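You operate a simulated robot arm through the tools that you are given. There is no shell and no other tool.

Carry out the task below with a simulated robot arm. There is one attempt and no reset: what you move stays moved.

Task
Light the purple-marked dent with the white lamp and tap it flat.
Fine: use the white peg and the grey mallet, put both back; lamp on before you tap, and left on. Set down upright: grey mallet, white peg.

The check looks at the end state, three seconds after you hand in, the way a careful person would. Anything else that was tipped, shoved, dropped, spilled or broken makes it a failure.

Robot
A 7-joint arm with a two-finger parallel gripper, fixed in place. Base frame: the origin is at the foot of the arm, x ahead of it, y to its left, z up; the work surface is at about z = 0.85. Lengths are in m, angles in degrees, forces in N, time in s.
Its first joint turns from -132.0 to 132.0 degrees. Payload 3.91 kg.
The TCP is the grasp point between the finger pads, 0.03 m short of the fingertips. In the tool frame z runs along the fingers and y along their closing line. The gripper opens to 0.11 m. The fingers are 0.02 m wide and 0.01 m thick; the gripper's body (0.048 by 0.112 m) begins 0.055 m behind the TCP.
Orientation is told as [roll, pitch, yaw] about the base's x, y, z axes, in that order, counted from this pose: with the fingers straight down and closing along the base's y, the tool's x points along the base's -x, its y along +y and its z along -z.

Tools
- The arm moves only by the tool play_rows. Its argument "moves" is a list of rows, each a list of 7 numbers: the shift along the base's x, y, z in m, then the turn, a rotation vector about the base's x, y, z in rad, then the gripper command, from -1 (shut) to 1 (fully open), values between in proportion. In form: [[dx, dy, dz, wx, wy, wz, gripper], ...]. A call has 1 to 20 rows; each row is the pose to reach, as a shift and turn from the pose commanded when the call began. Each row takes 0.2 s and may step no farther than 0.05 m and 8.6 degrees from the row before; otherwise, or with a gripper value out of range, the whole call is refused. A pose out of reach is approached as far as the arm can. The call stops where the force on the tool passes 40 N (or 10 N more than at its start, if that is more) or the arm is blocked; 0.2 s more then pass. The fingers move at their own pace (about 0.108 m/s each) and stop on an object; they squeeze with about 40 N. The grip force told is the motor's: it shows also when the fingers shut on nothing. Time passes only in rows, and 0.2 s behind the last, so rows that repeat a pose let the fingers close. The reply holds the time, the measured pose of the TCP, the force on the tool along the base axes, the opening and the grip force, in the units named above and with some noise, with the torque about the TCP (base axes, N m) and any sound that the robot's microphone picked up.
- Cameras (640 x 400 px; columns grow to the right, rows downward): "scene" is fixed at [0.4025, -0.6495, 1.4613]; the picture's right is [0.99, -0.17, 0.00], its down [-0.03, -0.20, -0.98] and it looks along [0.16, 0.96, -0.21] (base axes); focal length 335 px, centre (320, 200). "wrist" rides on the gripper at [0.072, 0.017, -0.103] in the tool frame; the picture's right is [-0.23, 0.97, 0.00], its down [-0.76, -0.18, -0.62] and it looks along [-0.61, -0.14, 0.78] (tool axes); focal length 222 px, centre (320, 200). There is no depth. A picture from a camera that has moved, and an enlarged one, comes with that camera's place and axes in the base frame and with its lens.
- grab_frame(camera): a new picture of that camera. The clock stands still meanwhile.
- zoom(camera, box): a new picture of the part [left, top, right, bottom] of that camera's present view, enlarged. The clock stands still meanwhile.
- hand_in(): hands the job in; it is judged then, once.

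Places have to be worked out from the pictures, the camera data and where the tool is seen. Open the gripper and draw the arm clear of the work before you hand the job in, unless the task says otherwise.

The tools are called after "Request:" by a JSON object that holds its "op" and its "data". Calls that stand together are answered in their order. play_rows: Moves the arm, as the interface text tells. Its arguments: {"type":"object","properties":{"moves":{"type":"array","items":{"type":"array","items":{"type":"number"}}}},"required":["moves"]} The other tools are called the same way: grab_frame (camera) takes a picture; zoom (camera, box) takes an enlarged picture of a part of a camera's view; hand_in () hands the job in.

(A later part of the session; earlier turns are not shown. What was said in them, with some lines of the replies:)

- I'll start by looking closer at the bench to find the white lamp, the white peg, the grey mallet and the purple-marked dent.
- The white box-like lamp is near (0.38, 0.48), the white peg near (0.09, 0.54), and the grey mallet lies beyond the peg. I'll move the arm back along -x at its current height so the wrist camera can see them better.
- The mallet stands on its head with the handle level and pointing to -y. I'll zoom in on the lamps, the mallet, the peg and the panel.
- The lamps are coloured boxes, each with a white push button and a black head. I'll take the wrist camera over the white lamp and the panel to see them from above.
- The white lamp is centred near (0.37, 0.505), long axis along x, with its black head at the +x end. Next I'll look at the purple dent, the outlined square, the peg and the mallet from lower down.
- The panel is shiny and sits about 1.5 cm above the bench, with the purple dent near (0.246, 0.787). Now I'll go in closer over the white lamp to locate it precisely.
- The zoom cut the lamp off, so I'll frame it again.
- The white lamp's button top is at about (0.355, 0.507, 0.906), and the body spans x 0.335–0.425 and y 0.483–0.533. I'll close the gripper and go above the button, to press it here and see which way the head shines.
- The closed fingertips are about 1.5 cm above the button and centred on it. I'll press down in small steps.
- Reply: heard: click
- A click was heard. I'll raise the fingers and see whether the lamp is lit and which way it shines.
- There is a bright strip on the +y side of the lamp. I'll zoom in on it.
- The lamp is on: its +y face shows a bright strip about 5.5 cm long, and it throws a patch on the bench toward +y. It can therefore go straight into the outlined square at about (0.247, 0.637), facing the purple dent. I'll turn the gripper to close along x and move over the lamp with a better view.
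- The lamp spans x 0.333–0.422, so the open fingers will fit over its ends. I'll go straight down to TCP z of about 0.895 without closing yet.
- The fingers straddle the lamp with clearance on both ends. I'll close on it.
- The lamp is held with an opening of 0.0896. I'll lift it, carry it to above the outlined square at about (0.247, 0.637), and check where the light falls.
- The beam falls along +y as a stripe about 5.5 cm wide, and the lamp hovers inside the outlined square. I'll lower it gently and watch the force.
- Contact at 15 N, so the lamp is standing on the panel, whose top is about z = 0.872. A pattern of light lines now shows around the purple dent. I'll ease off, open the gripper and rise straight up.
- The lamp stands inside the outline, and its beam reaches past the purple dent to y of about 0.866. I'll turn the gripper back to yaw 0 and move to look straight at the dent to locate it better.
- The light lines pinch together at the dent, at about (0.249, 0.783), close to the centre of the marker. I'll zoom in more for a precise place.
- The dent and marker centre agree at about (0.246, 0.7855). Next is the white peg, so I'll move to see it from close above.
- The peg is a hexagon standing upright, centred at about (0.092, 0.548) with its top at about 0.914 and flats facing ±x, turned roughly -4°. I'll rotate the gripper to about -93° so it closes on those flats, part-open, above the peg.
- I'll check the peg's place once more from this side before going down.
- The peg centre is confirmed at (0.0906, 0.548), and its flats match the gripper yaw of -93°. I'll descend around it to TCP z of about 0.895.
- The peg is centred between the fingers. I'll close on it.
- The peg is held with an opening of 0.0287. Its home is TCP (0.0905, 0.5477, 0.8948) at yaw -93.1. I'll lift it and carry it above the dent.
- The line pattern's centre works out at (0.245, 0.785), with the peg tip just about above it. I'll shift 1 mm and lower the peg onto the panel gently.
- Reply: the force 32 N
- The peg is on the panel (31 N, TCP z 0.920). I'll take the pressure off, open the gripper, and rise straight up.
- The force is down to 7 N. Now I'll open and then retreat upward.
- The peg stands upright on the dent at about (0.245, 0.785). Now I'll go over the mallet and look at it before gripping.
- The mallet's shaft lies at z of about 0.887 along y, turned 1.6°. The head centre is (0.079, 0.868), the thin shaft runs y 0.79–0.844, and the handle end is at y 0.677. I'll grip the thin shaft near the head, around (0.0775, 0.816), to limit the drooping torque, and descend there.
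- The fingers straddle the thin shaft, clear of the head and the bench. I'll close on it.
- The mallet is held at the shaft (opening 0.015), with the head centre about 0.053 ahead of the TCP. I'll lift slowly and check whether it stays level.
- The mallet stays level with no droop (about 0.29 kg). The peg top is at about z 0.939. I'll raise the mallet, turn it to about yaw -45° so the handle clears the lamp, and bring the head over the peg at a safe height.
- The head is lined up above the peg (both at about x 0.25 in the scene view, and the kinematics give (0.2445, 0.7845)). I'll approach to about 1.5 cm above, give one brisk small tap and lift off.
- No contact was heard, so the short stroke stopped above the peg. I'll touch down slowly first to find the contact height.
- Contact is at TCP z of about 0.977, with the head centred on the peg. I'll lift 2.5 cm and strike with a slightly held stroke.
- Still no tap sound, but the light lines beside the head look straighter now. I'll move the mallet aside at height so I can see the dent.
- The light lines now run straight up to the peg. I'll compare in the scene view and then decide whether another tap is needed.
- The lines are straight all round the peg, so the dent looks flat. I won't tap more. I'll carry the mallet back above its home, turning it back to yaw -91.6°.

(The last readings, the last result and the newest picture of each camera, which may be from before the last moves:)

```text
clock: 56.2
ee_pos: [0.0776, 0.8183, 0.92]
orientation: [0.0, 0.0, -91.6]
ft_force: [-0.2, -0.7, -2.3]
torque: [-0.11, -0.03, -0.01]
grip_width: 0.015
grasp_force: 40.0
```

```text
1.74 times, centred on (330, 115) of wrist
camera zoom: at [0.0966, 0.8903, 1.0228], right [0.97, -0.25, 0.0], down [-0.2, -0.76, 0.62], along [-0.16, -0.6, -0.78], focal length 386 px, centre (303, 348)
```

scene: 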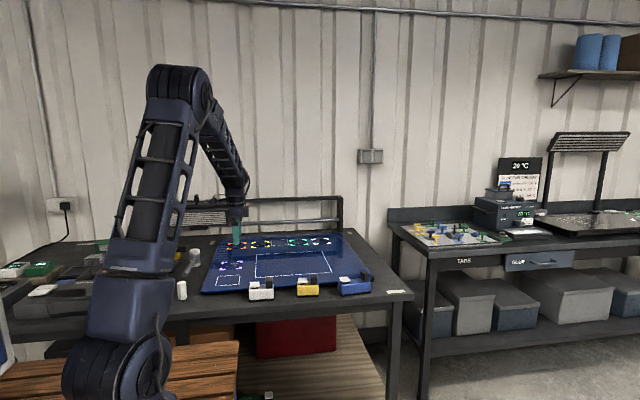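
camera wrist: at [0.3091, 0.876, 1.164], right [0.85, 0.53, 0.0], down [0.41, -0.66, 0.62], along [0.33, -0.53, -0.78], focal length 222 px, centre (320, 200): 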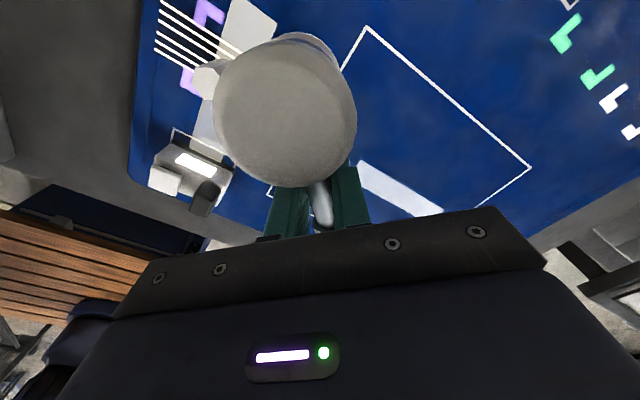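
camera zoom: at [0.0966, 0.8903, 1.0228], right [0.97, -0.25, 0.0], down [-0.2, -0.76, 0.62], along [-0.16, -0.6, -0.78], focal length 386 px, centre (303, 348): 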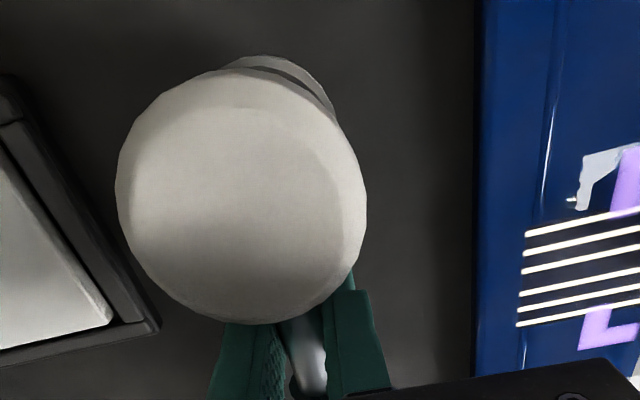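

The mallet is level above its home, 3 cm up. I'll correct 2 mm in y and lower it gently.

Request:
{"op": "play_rows", "data": {"moves": [[0.0002, -0.0018, -0.012, 0, 0, 0, -1], [0.0002, -0.0018, -0.021, 0, 0, 0, -1], [0.0002, -0.0018, -0.026, 0, 0, 0, -1], [0.0002, -0.0018, -0.0285, 0, 0, 0, -1], [0.0002, -0.0018, -0.0295, 0, 0, 0, -1], [0.0002, -0.0018, -0.0295, 0, 0, 0, -1]]}}

Request:
{"op": "zoom", "data": {"camera": "scene", "box": [150, 222, 240, 292]}}

```text
clock: 57.6
ee_pos: [0.0784, 0.8157, 0.8909]
orientation: [0.0, 0.0, -91.7]
ft_force: [1.1, 1.2, -3.0]
torque: [-0.12, 0.02, -0.04]
grip_width: 0.0153
grasp_force: 39.8
```

```text
5.71 times, centred on (195, 257) of scene
camera zoom: at [0.4025, -0.6495, 1.4613], right [0.99, -0.17, 0.0], down [-0.03, -0.2, -0.98], along [0.16, 0.96, -0.21], focal length 1916 px, centre (1034, -126)
```

zoom: 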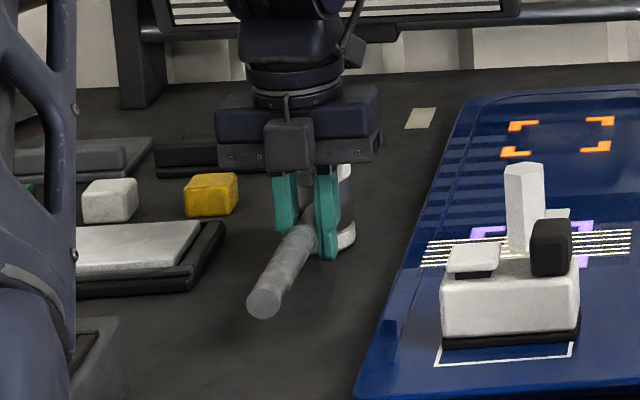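

It still carries its full weight, so it hangs 1–2 mm above the bench. I'll lower in 1 mm steps.

Request:
{"op": "play_rows", "data": {"moves": [[0, 0, -0.001, 0, 0, 0, -1], [0, 0, -0.002, 0, 0, 0, -1], [0, 0, -0.002, 0, 0, 0, -1]]}}

```text
clock: 58.4
ee_pos: [0.0786, 0.8149, 0.8886]
orientation: [0.0, 0.0, -91.6]
ft_force: [0.7, -0.1, -3.3]
torque: [-0.09, -0.01, 0.03]
grip_width: 0.0155
grasp_force: 40.2
```

There is still no contact, so I'll go down another 2 mm in small steps.

Request:
{"op": "play_rows", "data": {"moves": [[0, 0, -0.001, 0, 0, 0, -1], [0, 0, -0.001, 0, 0, 0, -1], [0, 0, -0.002, 0, 0, 0, -1], [0, 0, -0.002, 0, 0, 0, -1]]}}

Request:
{"op": "zoom", "data": {"camera": "scene", "box": [165, 240, 225, 285]}}

```text
clock: 59.4
ee_pos: [0.0793, 0.8162, 0.8884]
orientation: [0.0, 0.2, -91.6]
ft_force: [-2.5, -4.9, 18.8]
torque: [0.29, -0.04, 0.02]
grip_width: 0.0153
grasp_force: 39.6
```

```text
8.89 times, centred on (195, 262) of scene
camera zoom: at [0.4025, -0.6495, 1.4613], right [0.99, -0.17, 0.0], down [-0.03, -0.2, -0.98], along [0.16, 0.96, -0.21], focal length 2981 px, centre (1431, -356)
```

zoom: 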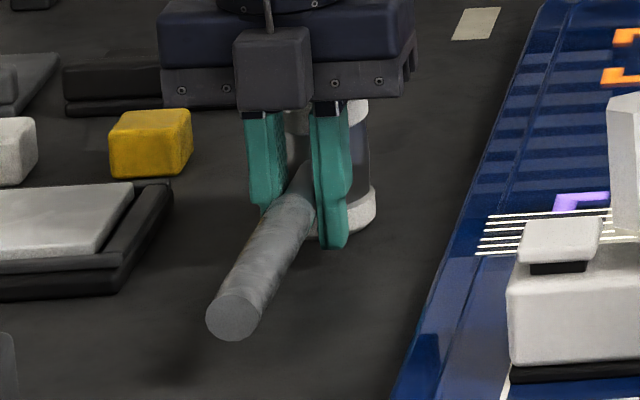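

Contact now. I'll ease off 1 mm, open slowly, wait, and then rise.

Request:
{"op": "play_rows", "data": {"moves": [[0, 0, 0.0012, 0, 0, 0, -1], [0, 0, 0.0012, 0, 0, 0, -1], [0, 0, 0.0012, 0, 0, 0, -0.5], [0, 0, 0.0012, 0, 0, 0, 0.2], [0, 0, 0.0012, 0, 0, 0, 0.2], [0, 0, 0.0012, 0, 0, 0, 0.2]]}}

Request:
{"op": "zoom", "data": {"camera": "scene", "box": [165, 240, 225, 285]}}

Request:
{"op": "zoom", "data": {"camera": "wrist", "box": [200, 0, 460, 230]}}

```text
clock: 60.8
ee_pos: [0.0786, 0.8165, 0.8904]
orientation: [0.1, 0.0, -91.5]
ft_force: [0.3, 0.4, 0.1]
torque: [0.03, 0.02, -0.01]
grip_width: 0.0661
grasp_force: 0.1
```

```text
8.89 times, centred on (195, 262) of scene
camera zoom: at [0.4025, -0.6495, 1.4613], right [0.99, -0.17, 0.0], down [-0.03, -0.2, -0.98], along [0.16, 0.96, -0.21], focal length 2981 px, centre (1431, -356)
```

zoom: 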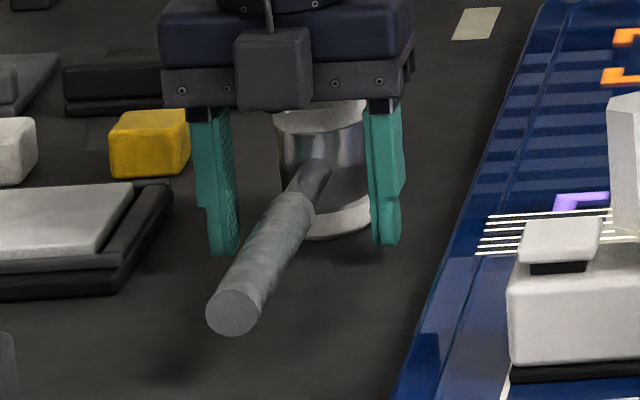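

```text
1.74 times, centred on (330, 115) of wrist
camera zoom: at [0.0975, 0.8884, 0.9919], right [0.97, -0.25, 0.0], down [-0.2, -0.76, 0.62], along [-0.16, -0.6, -0.78], focal length 386 px, centre (303, 348)
```

zoom: 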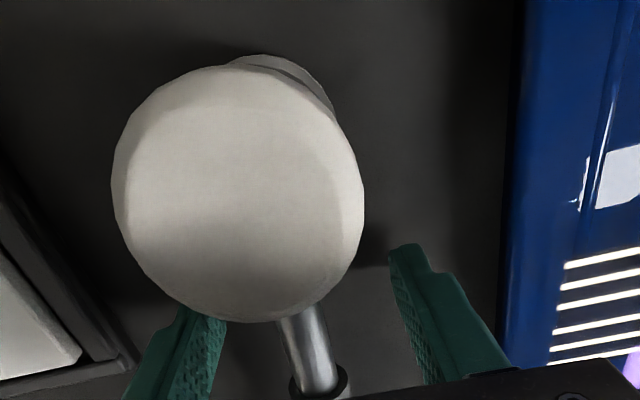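

The mallet stands upright at its home, within about 1 mm of where it was. I'll rise and go back over the peg.

Request:
{"op": "play_rows", "data": {"moves": [[0, 0, 0.03, 0, 0, 0, 0.2], [0, 0, 0.07, 0, 0, 0, 0.2], [0, 0, 0.11, 0, 0, 0, 0.2], [0, 0, 0.15, 0, 0, 0, 0.2], [0.04, -0.008, 0.17, 0, 0, -0.007, 0.2], [0.085, -0.016, 0.17, 0, 0, -0.014, 0.2], [0.13, -0.024, 0.17, 0, 0, -0.02, 0.2], [0.167, -0.0315, 0.17, 0, 0, -0.027, 0.2], [0.167, -0.0315, 0.17, 0, 0, -0.027, 0.2]]}}

Request:
{"op": "grab_frame", "data": {"camera": "wrist"}}

Request:
{"op": "zoom", "data": {"camera": "wrist", "box": [220, 0, 440, 150]}}

Request:
{"op": "zoom", "data": {"camera": "scene", "box": [160, 232, 240, 292]}}

```text
clock: 62.8
ee_pos: [0.2455, 0.786, 1.0559]
orientation: [0.0, 0.1, -93.0]
ft_force: [-1.3, -0.2, -0.4]
torque: [0.0, -0.01, 0.01]
grip_width: 0.0661
grasp_force: 0.1
```

```text
taken
camera wrist: at [0.2669, 0.8575, 1.1606], right [0.96, -0.28, 0.0], down [-0.22, -0.75, 0.62], along [-0.17, -0.6, -0.78], focal length 222 px, centre (320, 200)
```

wrist: 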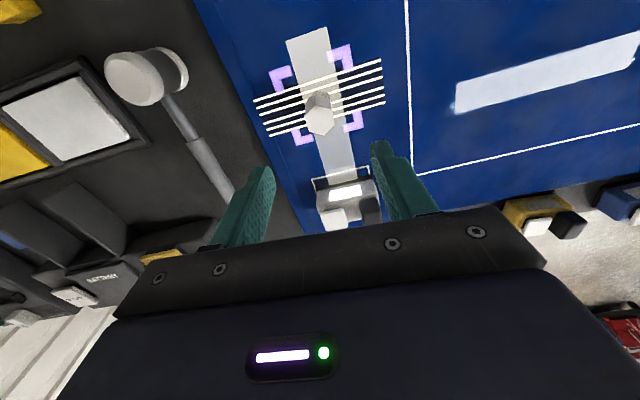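

```text
2.67 times, centred on (330, 75) of wrist
camera zoom: at [0.2669, 0.8575, 1.1606], right [0.96, -0.28, 0.0], down [-0.22, -0.75, 0.62], along [-0.17, -0.6, -0.78], focal length 592 px, centre (293, 533)
```

zoom: 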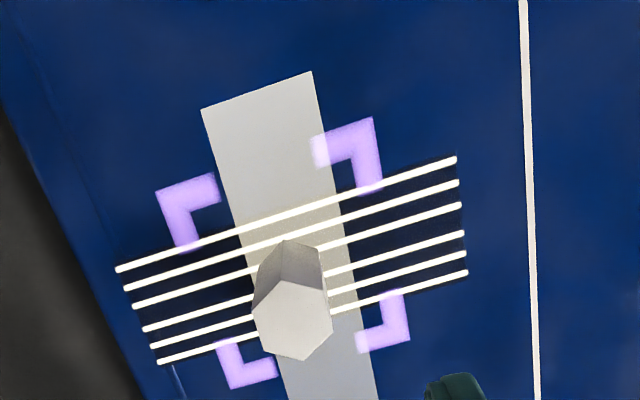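

```text
6.67 times, centred on (200, 262) of scene
camera zoom: at [0.4025, -0.6495, 1.4613], right [0.99, -0.17, 0.0], down [-0.03, -0.2, -0.98], along [0.16, 0.96, -0.21], focal length 2236 px, centre (1120, -213)
```

zoom: 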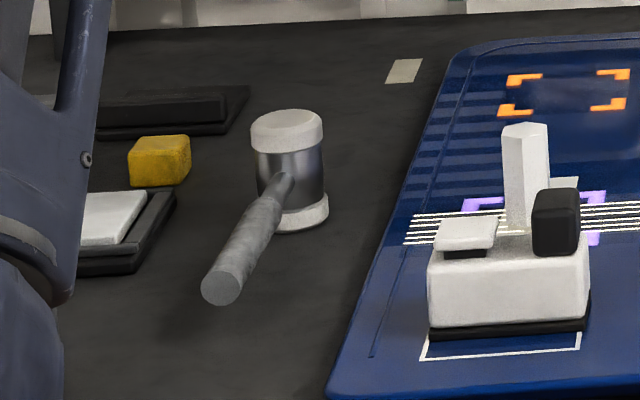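

All the lines are straight, and the peg still stands at (0.2455, 0.785). I'll go down around it at the same grip height.

Request:
{"op": "play_rows", "data": {"moves": [[0, -0.001, -0.04, 0, 0, 0, 0.2], [0, -0.001, -0.08, 0, 0, 0, 0.2], [0, -0.001, -0.105, 0, 0, 0, 0.2], [0, -0.001, -0.12, 0, 0, 0, 0.2], [0, -0.001, -0.13, 0, 0, 0, 0.2], [0, -0.001, -0.136, 0, 0, 0, 0.2], [0, -0.001, -0.136, 0, 0, 0, 0.2]]}}

Request:
{"op": "zoom", "data": {"camera": "wrist", "box": [220, 60, 440, 230]}}

```text
clock: 64.4
ee_pos: [0.2464, 0.7844, 0.9203]
orientation: [0.0, 0.0, -93.1]
ft_force: [-1.1, -0.4, -0.5]
torque: [-0.03, 0.01, -0.01]
grip_width: 0.066
grasp_force: 0.0
```

```text
2.35 times, centred on (330, 145) of wrist
camera zoom: at [0.2674, 0.8557, 1.0241], right [0.96, -0.28, 0.0], down [-0.22, -0.75, 0.62], along [-0.17, -0.6, -0.78], focal length 523 px, centre (296, 329)
```

zoom: 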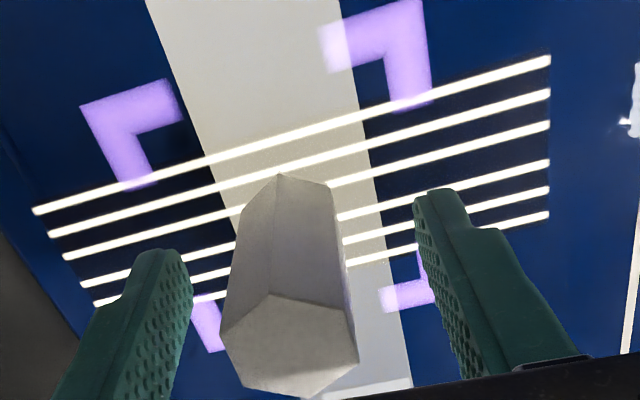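

The peg sits between the fingers. I'll close and lift it.

Request:
{"op": "play_rows", "data": {"moves": [[-0.0005, 0.0005, 0, 0, 0, 0, -1], [-0.0005, 0.0005, 0, 0, 0, 0, -1], [-0.0005, 0.0005, 0, 0, 0, 0, -1], [-0.0005, 0.0005, 0.02, 0, 0, 0, -1], [-0.0005, 0.0005, 0.06, 0, 0, 0, -1], [-0.0005, 0.0005, 0.1, 0, 0, 0, -1], [-0.0005, 0.0005, 0.1, 0, 0, 0, -1]]}}

Request:
{"op": "zoom", "data": {"camera": "wrist", "box": [220, 0, 440, 230]}}

Request:
{"op": "zoom", "data": {"camera": "scene", "box": [180, 212, 290, 297]}}

```text
clock: 66.0
ee_pos: [0.2475, 0.7838, 1.0224]
orientation: [0.0, 0.0, -93.1]
ft_force: [-0.6, -0.3, -0.4]
torque: [0.0, 0.0, 0.01]
grip_width: 0.0285
grasp_force: 40.4
```

```text
1.74 times, centred on (330, 115) of wrist
camera zoom: at [0.2682, 0.8557, 1.1257], right [0.96, -0.28, 0.0], down [-0.22, -0.75, 0.62], along [-0.17, -0.6, -0.78], focal length 386 px, centre (303, 348)
```

zoom: 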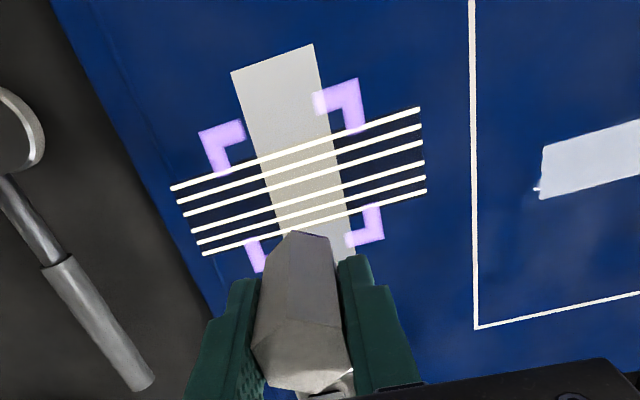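

```text
4.71 times, centred on (235, 254) of scene
camera zoom: at [0.4025, -0.6495, 1.4613], right [0.99, -0.17, 0.0], down [-0.03, -0.2, -0.98], along [0.16, 0.96, -0.21], focal length 1578 px, centre (720, -56)
```

zoom: 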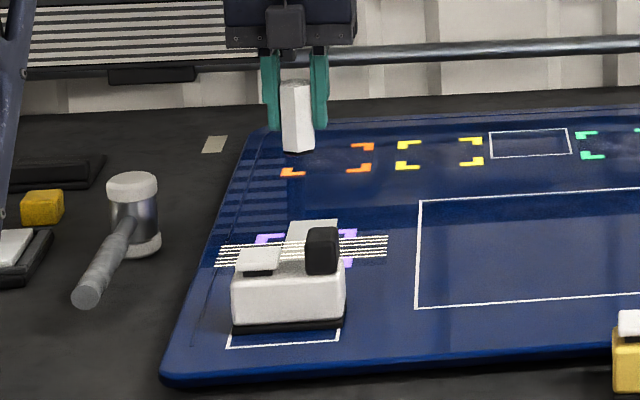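

With the peg lifted, every light line runs straight across the dent, so it is flat. I'll carry the peg back above its home at (0.0905, 0.5477).

Request:
{"op": "play_rows", "data": {"moves": [[-0.0224, -0.0337, 0.005, 0, 0, 0, -1], [-0.0449, -0.0674, 0.005, 0, 0, 0, -1], [-0.0673, -0.1012, 0.005, 0, 0, 0, -1], [-0.0897, -0.1349, 0.005, 0, 0, 0, -1], [-0.1121, -0.1686, 0.005, 0, 0, 0, -1], [-0.1346, -0.2023, 0.005, 0, 0, 0, -1], [-0.1565, -0.2365, 0.005, 0, 0, 0, -1], [-0.1565, -0.2365, -0.03, 0, 0, 0, -1], [-0.1565, -0.2365, -0.07, 0, 0, 0, -1], [-0.1565, -0.2365, -0.1, 0, 0, 0, -1], [-0.1565, -0.2365, -0.115, 0, 0, 0, -1], [-0.1565, -0.2365, -0.115, 0, 0, 0, -1]]}}

Request:
{"op": "zoom", "data": {"camera": "scene", "box": [150, 242, 230, 302]}}

Request:
{"op": "zoom", "data": {"camera": "wrist", "box": [220, 80, 440, 240]}}

```text
clock: 68.6
ee_pos: [0.0874, 0.5467, 0.9062]
orientation: [0.0, 0.0, -93.1]
ft_force: [0.4, 0.2, -0.7]
torque: [0.03, 0.01, 0.01]
grip_width: 0.0284
grasp_force: 40.1
```

```text
6.67 times, centred on (190, 272) of scene
camera zoom: at [0.4025, -0.6495, 1.4613], right [0.99, -0.17, 0.0], down [-0.03, -0.2, -0.98], along [0.16, 0.96, -0.21], focal length 2236 px, centre (1187, -280)
```

zoom: 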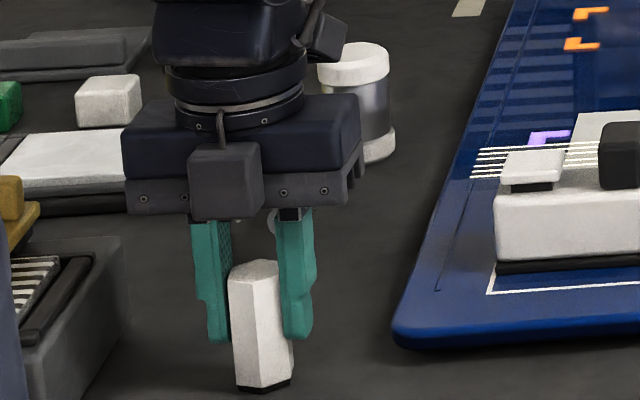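

```text
2.50 times, centred on (330, 160) of wrist
camera zoom: at [0.1088, 0.6195, 1.0093], right [0.96, -0.28, 0.0], down [-0.22, -0.75, 0.62], along [-0.17, -0.6, -0.78], focal length 555 px, centre (295, 300)
```

zoom: 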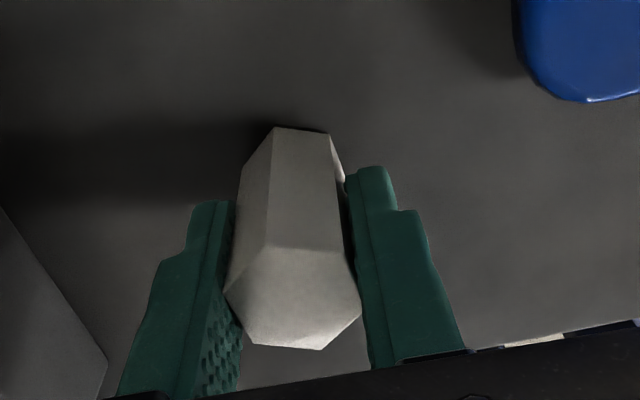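

The peg appears to lean a little in the grip compared with the first pick-up. I'll look closer before setting it down.

Request:
{"op": "zoom", "data": {"camera": "wrist", "box": [280, 110, 380, 230]}}

Request:
{"op": "zoom", "data": {"camera": "scene", "box": [165, 262, 205, 296]}}

```text
3.33 times, centred on (330, 170) of wrist
camera zoom: at [0.1088, 0.6195, 1.0093], right [0.96, -0.28, 0.0], down [-0.22, -0.75, 0.62], along [-0.17, -0.6, -0.78], focal length 740 px, centre (287, 300)
```

zoom: 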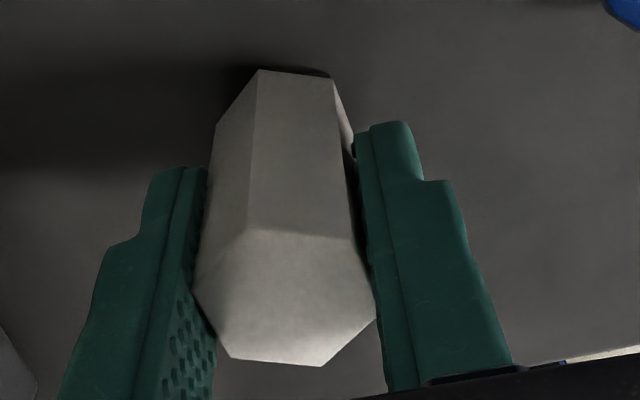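

```text
11.76 times, centred on (185, 279) of scene
camera zoom: at [0.4025, -0.6495, 1.4613], right [0.99, -0.17, 0.0], down [-0.03, -0.2, -0.98], along [0.16, 0.96, -0.21], focal length 3945 px, centre (1908, -729)
```

zoom: 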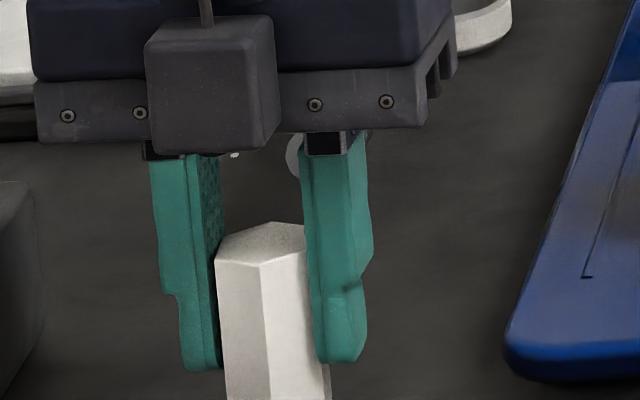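

On closer calculation the peg is upright but sits about 1 cm lower in the grip, so its foot is now just at bench height. I'll raise it slightly, shift 3 mm in x and 1 mm in y to match its original place, and look again.

Request:
{"op": "play_rows", "data": {"moves": [[0, 0, 0.008, 0, 0, 0, -1], [0.003, 0.001, 0.012, 0, 0, 0, -1], [0.003, 0.001, 0.012, 0, 0, 0, -1]]}}

Request:
{"op": "zoom", "data": {"camera": "scene", "box": [160, 256, 210, 306]}}

Request:
{"op": "zoom", "data": {"camera": "wrist", "box": [280, 110, 380, 230]}}

```text
clock: 69.4
ee_pos: [0.0906, 0.547, 0.9191]
orientation: [0.0, -0.1, -93.1]
ft_force: [0.5, -0.3, -1.0]
torque: [0.0, -0.03, 0.0]
grip_width: 0.0282
grasp_force: 40.0
```

```text
8.00 times, centred on (185, 281) of scene
camera zoom: at [0.4025, -0.6495, 1.4613], right [0.99, -0.17, 0.0], down [-0.03, -0.2, -0.98], along [0.16, 0.96, -0.21], focal length 2683 px, centre (1400, -448)
```

zoom: 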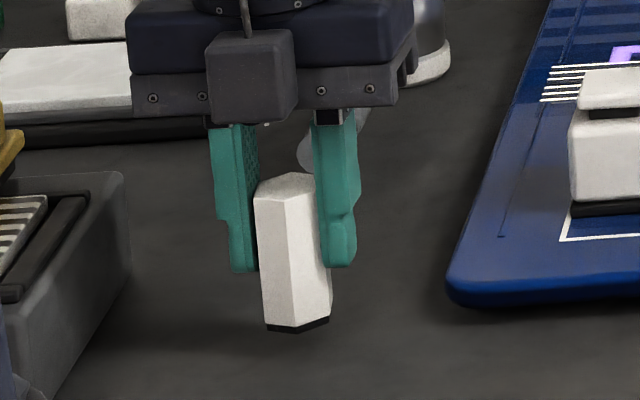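

```text
3.33 times, centred on (330, 170) of wrist
camera zoom: at [0.1116, 0.6203, 1.0222], right [0.96, -0.28, 0.0], down [-0.22, -0.75, 0.62], along [-0.17, -0.6, -0.78], focal length 740 px, centre (287, 300)
```

zoom: 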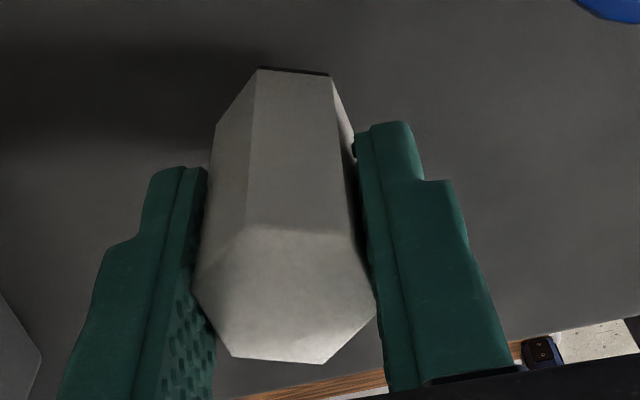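

The peg is upright and sits 8 mm lower in the fingers than before, so the foot should touch at TCP z of about 0.903. I'll lower gently in small steps.

Request:
{"op": "play_rows", "data": {"moves": [[0.0004, -0.001, -0.006, 0, 0, 0, -1], [0.0004, -0.001, -0.011, 0, 0, 0, -1], [0.0004, -0.001, -0.013, 0, 0, 0, -1], [0.0004, -0.001, -0.0145, 0, 0, 0, -1], [0.0004, -0.001, -0.0145, 0, 0, 0, -1]]}}

Request:
{"op": "zoom", "data": {"camera": "scene", "box": [160, 256, 210, 306]}}

```text
clock: 70.6
ee_pos: [0.0907, 0.548, 0.9052]
orientation: [0.0, 0.2, -93.2]
ft_force: [-0.6, -4.0, 30.5]
torque: [-0.28, 0.03, -0.11]
grip_width: 0.0284
grasp_force: 39.5
```

```text
8.00 times, centred on (185, 281) of scene
camera zoom: at [0.4025, -0.6495, 1.4613], right [0.99, -0.17, 0.0], down [-0.03, -0.2, -0.98], along [0.16, 0.96, -0.21], focal length 2683 px, centre (1400, -448)
```

zoom: 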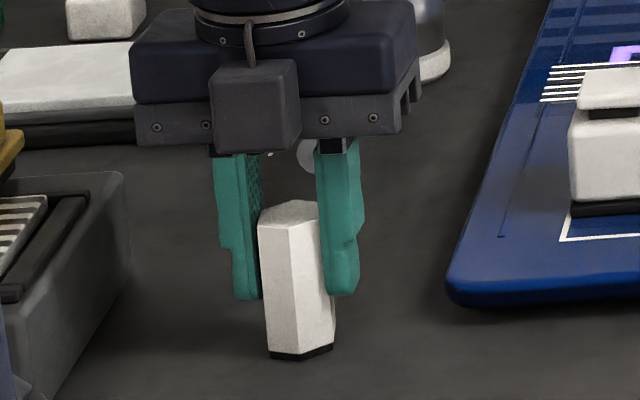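

The peg stands on the bench (30 N). I'll ease off about 2 mm and check the force before releasing.

Request:
{"op": "play_rows", "data": {"moves": [[0, 0, 0.0015, 0, 0, 0, -1], [0, 0, 0.002, 0, 0, 0, -1], [0, 0, 0.002, 0, 0, 0, -1]]}}

```text
clock: 71.4
ee_pos: [0.091, 0.5475, 0.9057]
orientation: [0.0, -0.1, -93.1]
ft_force: [0.1, 2.0, 4.6]
torque: [0.15, 0.02, 0.01]
grip_width: 0.0284
grasp_force: 39.9
```

Only about 5 N remains. I'll open the fingers, wait, and then rise straight up.

Request:
{"op": "play_rows", "data": {"moves": [[0, 0, 0.0004, 0, 0, 0, -1], [0, 0, 0.0004, 0, 0, 0, -0.3], [0, 0, 0.0004, 0, 0, 0, 0.2], [0, 0, 0.0004, 0, 0, 0, 0.2], [0, 0, 0.0004, 0, 0, 0, 0.2], [0, 0, 0.02, 0, 0, 0, 0.2], [0, 0, 0.05, 0, 0, 0, 0.2], [0, 0, 0.09, 0, 0, 0, 0.2], [0, 0, 0.13, 0, 0, 0, 0.2], [0, 0, 0.15, 0, 0, 0, 0.2], [0, 0, 0.15, 0, 0, 0, 0.2]]}}

Request:
{"op": "grab_frame", "data": {"camera": "wrist"}}

Request:
{"op": "zoom", "data": {"camera": "wrist", "box": [280, 60, 360, 140]}}

Request:
{"op": "zoom", "data": {"camera": "scene", "box": [160, 232, 280, 302]}}

```text
clock: 73.8
ee_pos: [0.0919, 0.5469, 1.0582]
orientation: [0.0, 0.0, -93.2]
ft_force: [0.0, 0.5, -0.6]
torque: [0.02, -0.01, 0.0]
grip_width: 0.0661
grasp_force: 0.0
```

```text
taken
camera wrist: at [0.1125, 0.6191, 1.1608], right [0.96, -0.28, 0.0], down [-0.22, -0.75, 0.62], along [-0.17, -0.6, -0.78], focal length 222 px, centre (320, 200)
```

wrist: 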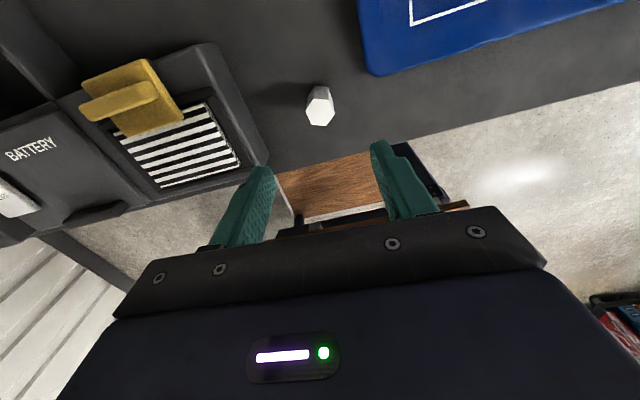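

```text
5.00 times, centred on (320, 100) of wrist
camera zoom: at [0.1125, 0.6191, 1.1608], right [0.96, -0.28, 0.0], down [-0.22, -0.75, 0.62], along [-0.17, -0.6, -0.78], focal length 1111 px, centre (320, 700)
```

zoom: 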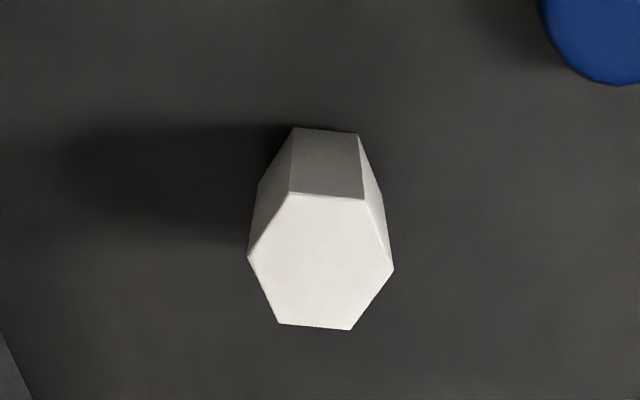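

```text
5.33 times, centred on (220, 267) of scene
camera zoom: at [0.4025, -0.6495, 1.4613], right [0.99, -0.17, 0.0], down [-0.03, -0.2, -0.98], along [0.16, 0.96, -0.21], focal length 1788 px, centre (853, -157)
```

zoom: 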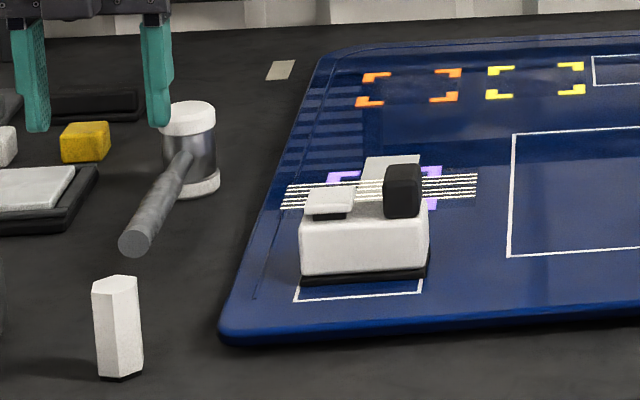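

The peg stands upright within about 2 mm of its original spot, and the mallet and lamp are in place. I'll draw the arm up and clear with the gripper open, then do a final check.

Request:
{"op": "play_rows", "data": {"moves": [[0, 0, 0.04, 0, 0, 0.1, 0.6], [0, 0, 0.08, 0, 0, 0.24, 1], [0.005, 0.01, 0.12, 0, 0, 0.38, 1], [0.01, 0.03, 0.15, 0, 0, 0.52, 1], [0.015, 0.05, 0.17, 0, 0, 0.66, 1], [0.02, 0.07, 0.17, 0, 0, 0.8, 1], [0.025, 0.08, 0.17, 0, 0, 0.94, 1], [0.03, 0.09, 0.17, 0, 0, 1.08, 1], [0.035, 0.1, 0.17, 0, 0, 1.22, 1], [0.04, 0.105, 0.17, 0, 0, 1.36, 1], [0.045, 0.105, 0.17, 0, 0, 1.5, 1], [0.045, 0.105, 0.17, 0, 0, 1.623, 1], [0.045, 0.105, 0.17, 0, 0, 1.623, 1]]}}

Request:
{"op": "grab_frame", "data": {"camera": "scene"}}

Request:
{"op": "zoom", "data": {"camera": "wrist", "box": [220, 0, 640, 220]}}

Request:
{"op": "zoom", "data": {"camera": "scene", "box": [160, 222, 400, 312]}}

```text
clock: 76.6
ee_pos: [0.1357, 0.6518, 1.2261]
orientation: [0.0, 0.1, -0.1]
ft_force: [0.3, -0.1, 0.5]
torque: [0.01, 0.03, 0.03]
grip_width: 0.1099
grasp_force: 0.1
```

```text
taken
```

scene: 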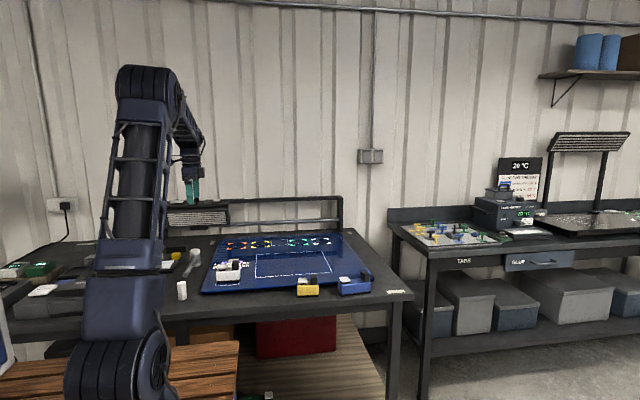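

```text
1.52 times, centred on (430, 110) of wrist
camera zoom: at [0.0637, 0.6693, 1.3292], right [0.23, 0.97, 0.0], down [0.76, -0.18, 0.62], along [0.61, -0.14, -0.78], focal length 338 px, centre (152, 337)
```

zoom: 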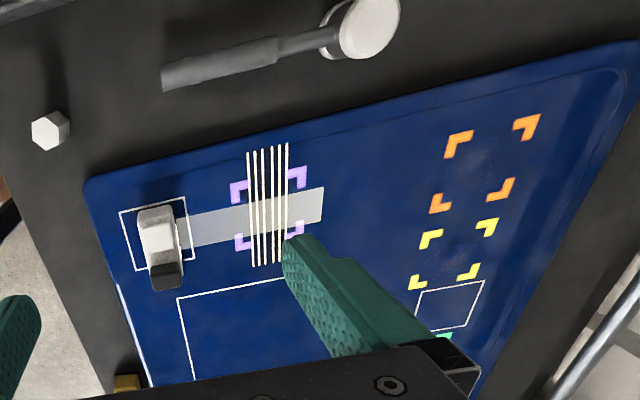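

```text
2.67 times, centred on (280, 267) of scene
camera zoom: at [0.4025, -0.6495, 1.4613], right [0.99, -0.17, 0.0], down [-0.03, -0.2, -0.98], along [0.16, 0.96, -0.21], focal length 894 px, centre (427, 21)
```

zoom: 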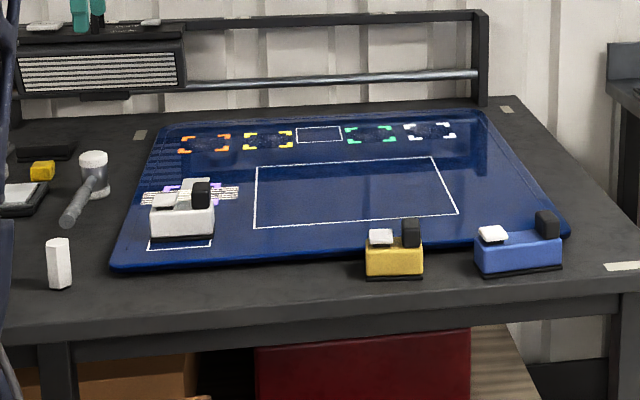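

The final pictures agree with the task:
- **Lamp:** the white lamp is on and its beam lies over the purple dent.
- **Dent:** all the light lines run straight across it.
- **Tools:** the white peg and grey mallet stand upright at their home spots.
- **Everything else:** nothing else has moved, and the arm is clear with the gripper open.

I'm handing in.

Request:
{"op": "hand_in", "data": {}}

```text
The job is handed in.
```

The purple-marked dent is tapped flat. The white lamp's light lines, which pinched together at the dent before, now run straight across it. I've handed the job in, but no verdict came back.

- **Lamp:** I switched the white lamp on before tapping and set it in the outlined square beside the dent. It is still on, with its beam over the dent.
- **Tapping:** I used the white peg and the grey mallet. The microphone picked up no tap sound on any contact; I judged the dent flat from the light lines alone.
- **Peg and mallet:** both stand upright again, the mallet within about 1 mm of its original spot and the peg within about 2 mm. The peg is turned by roughly 12° from how it stood before.
- **Everything else:** nothing else looks moved in the final pictures. The arm is raised clear with the gripper open.
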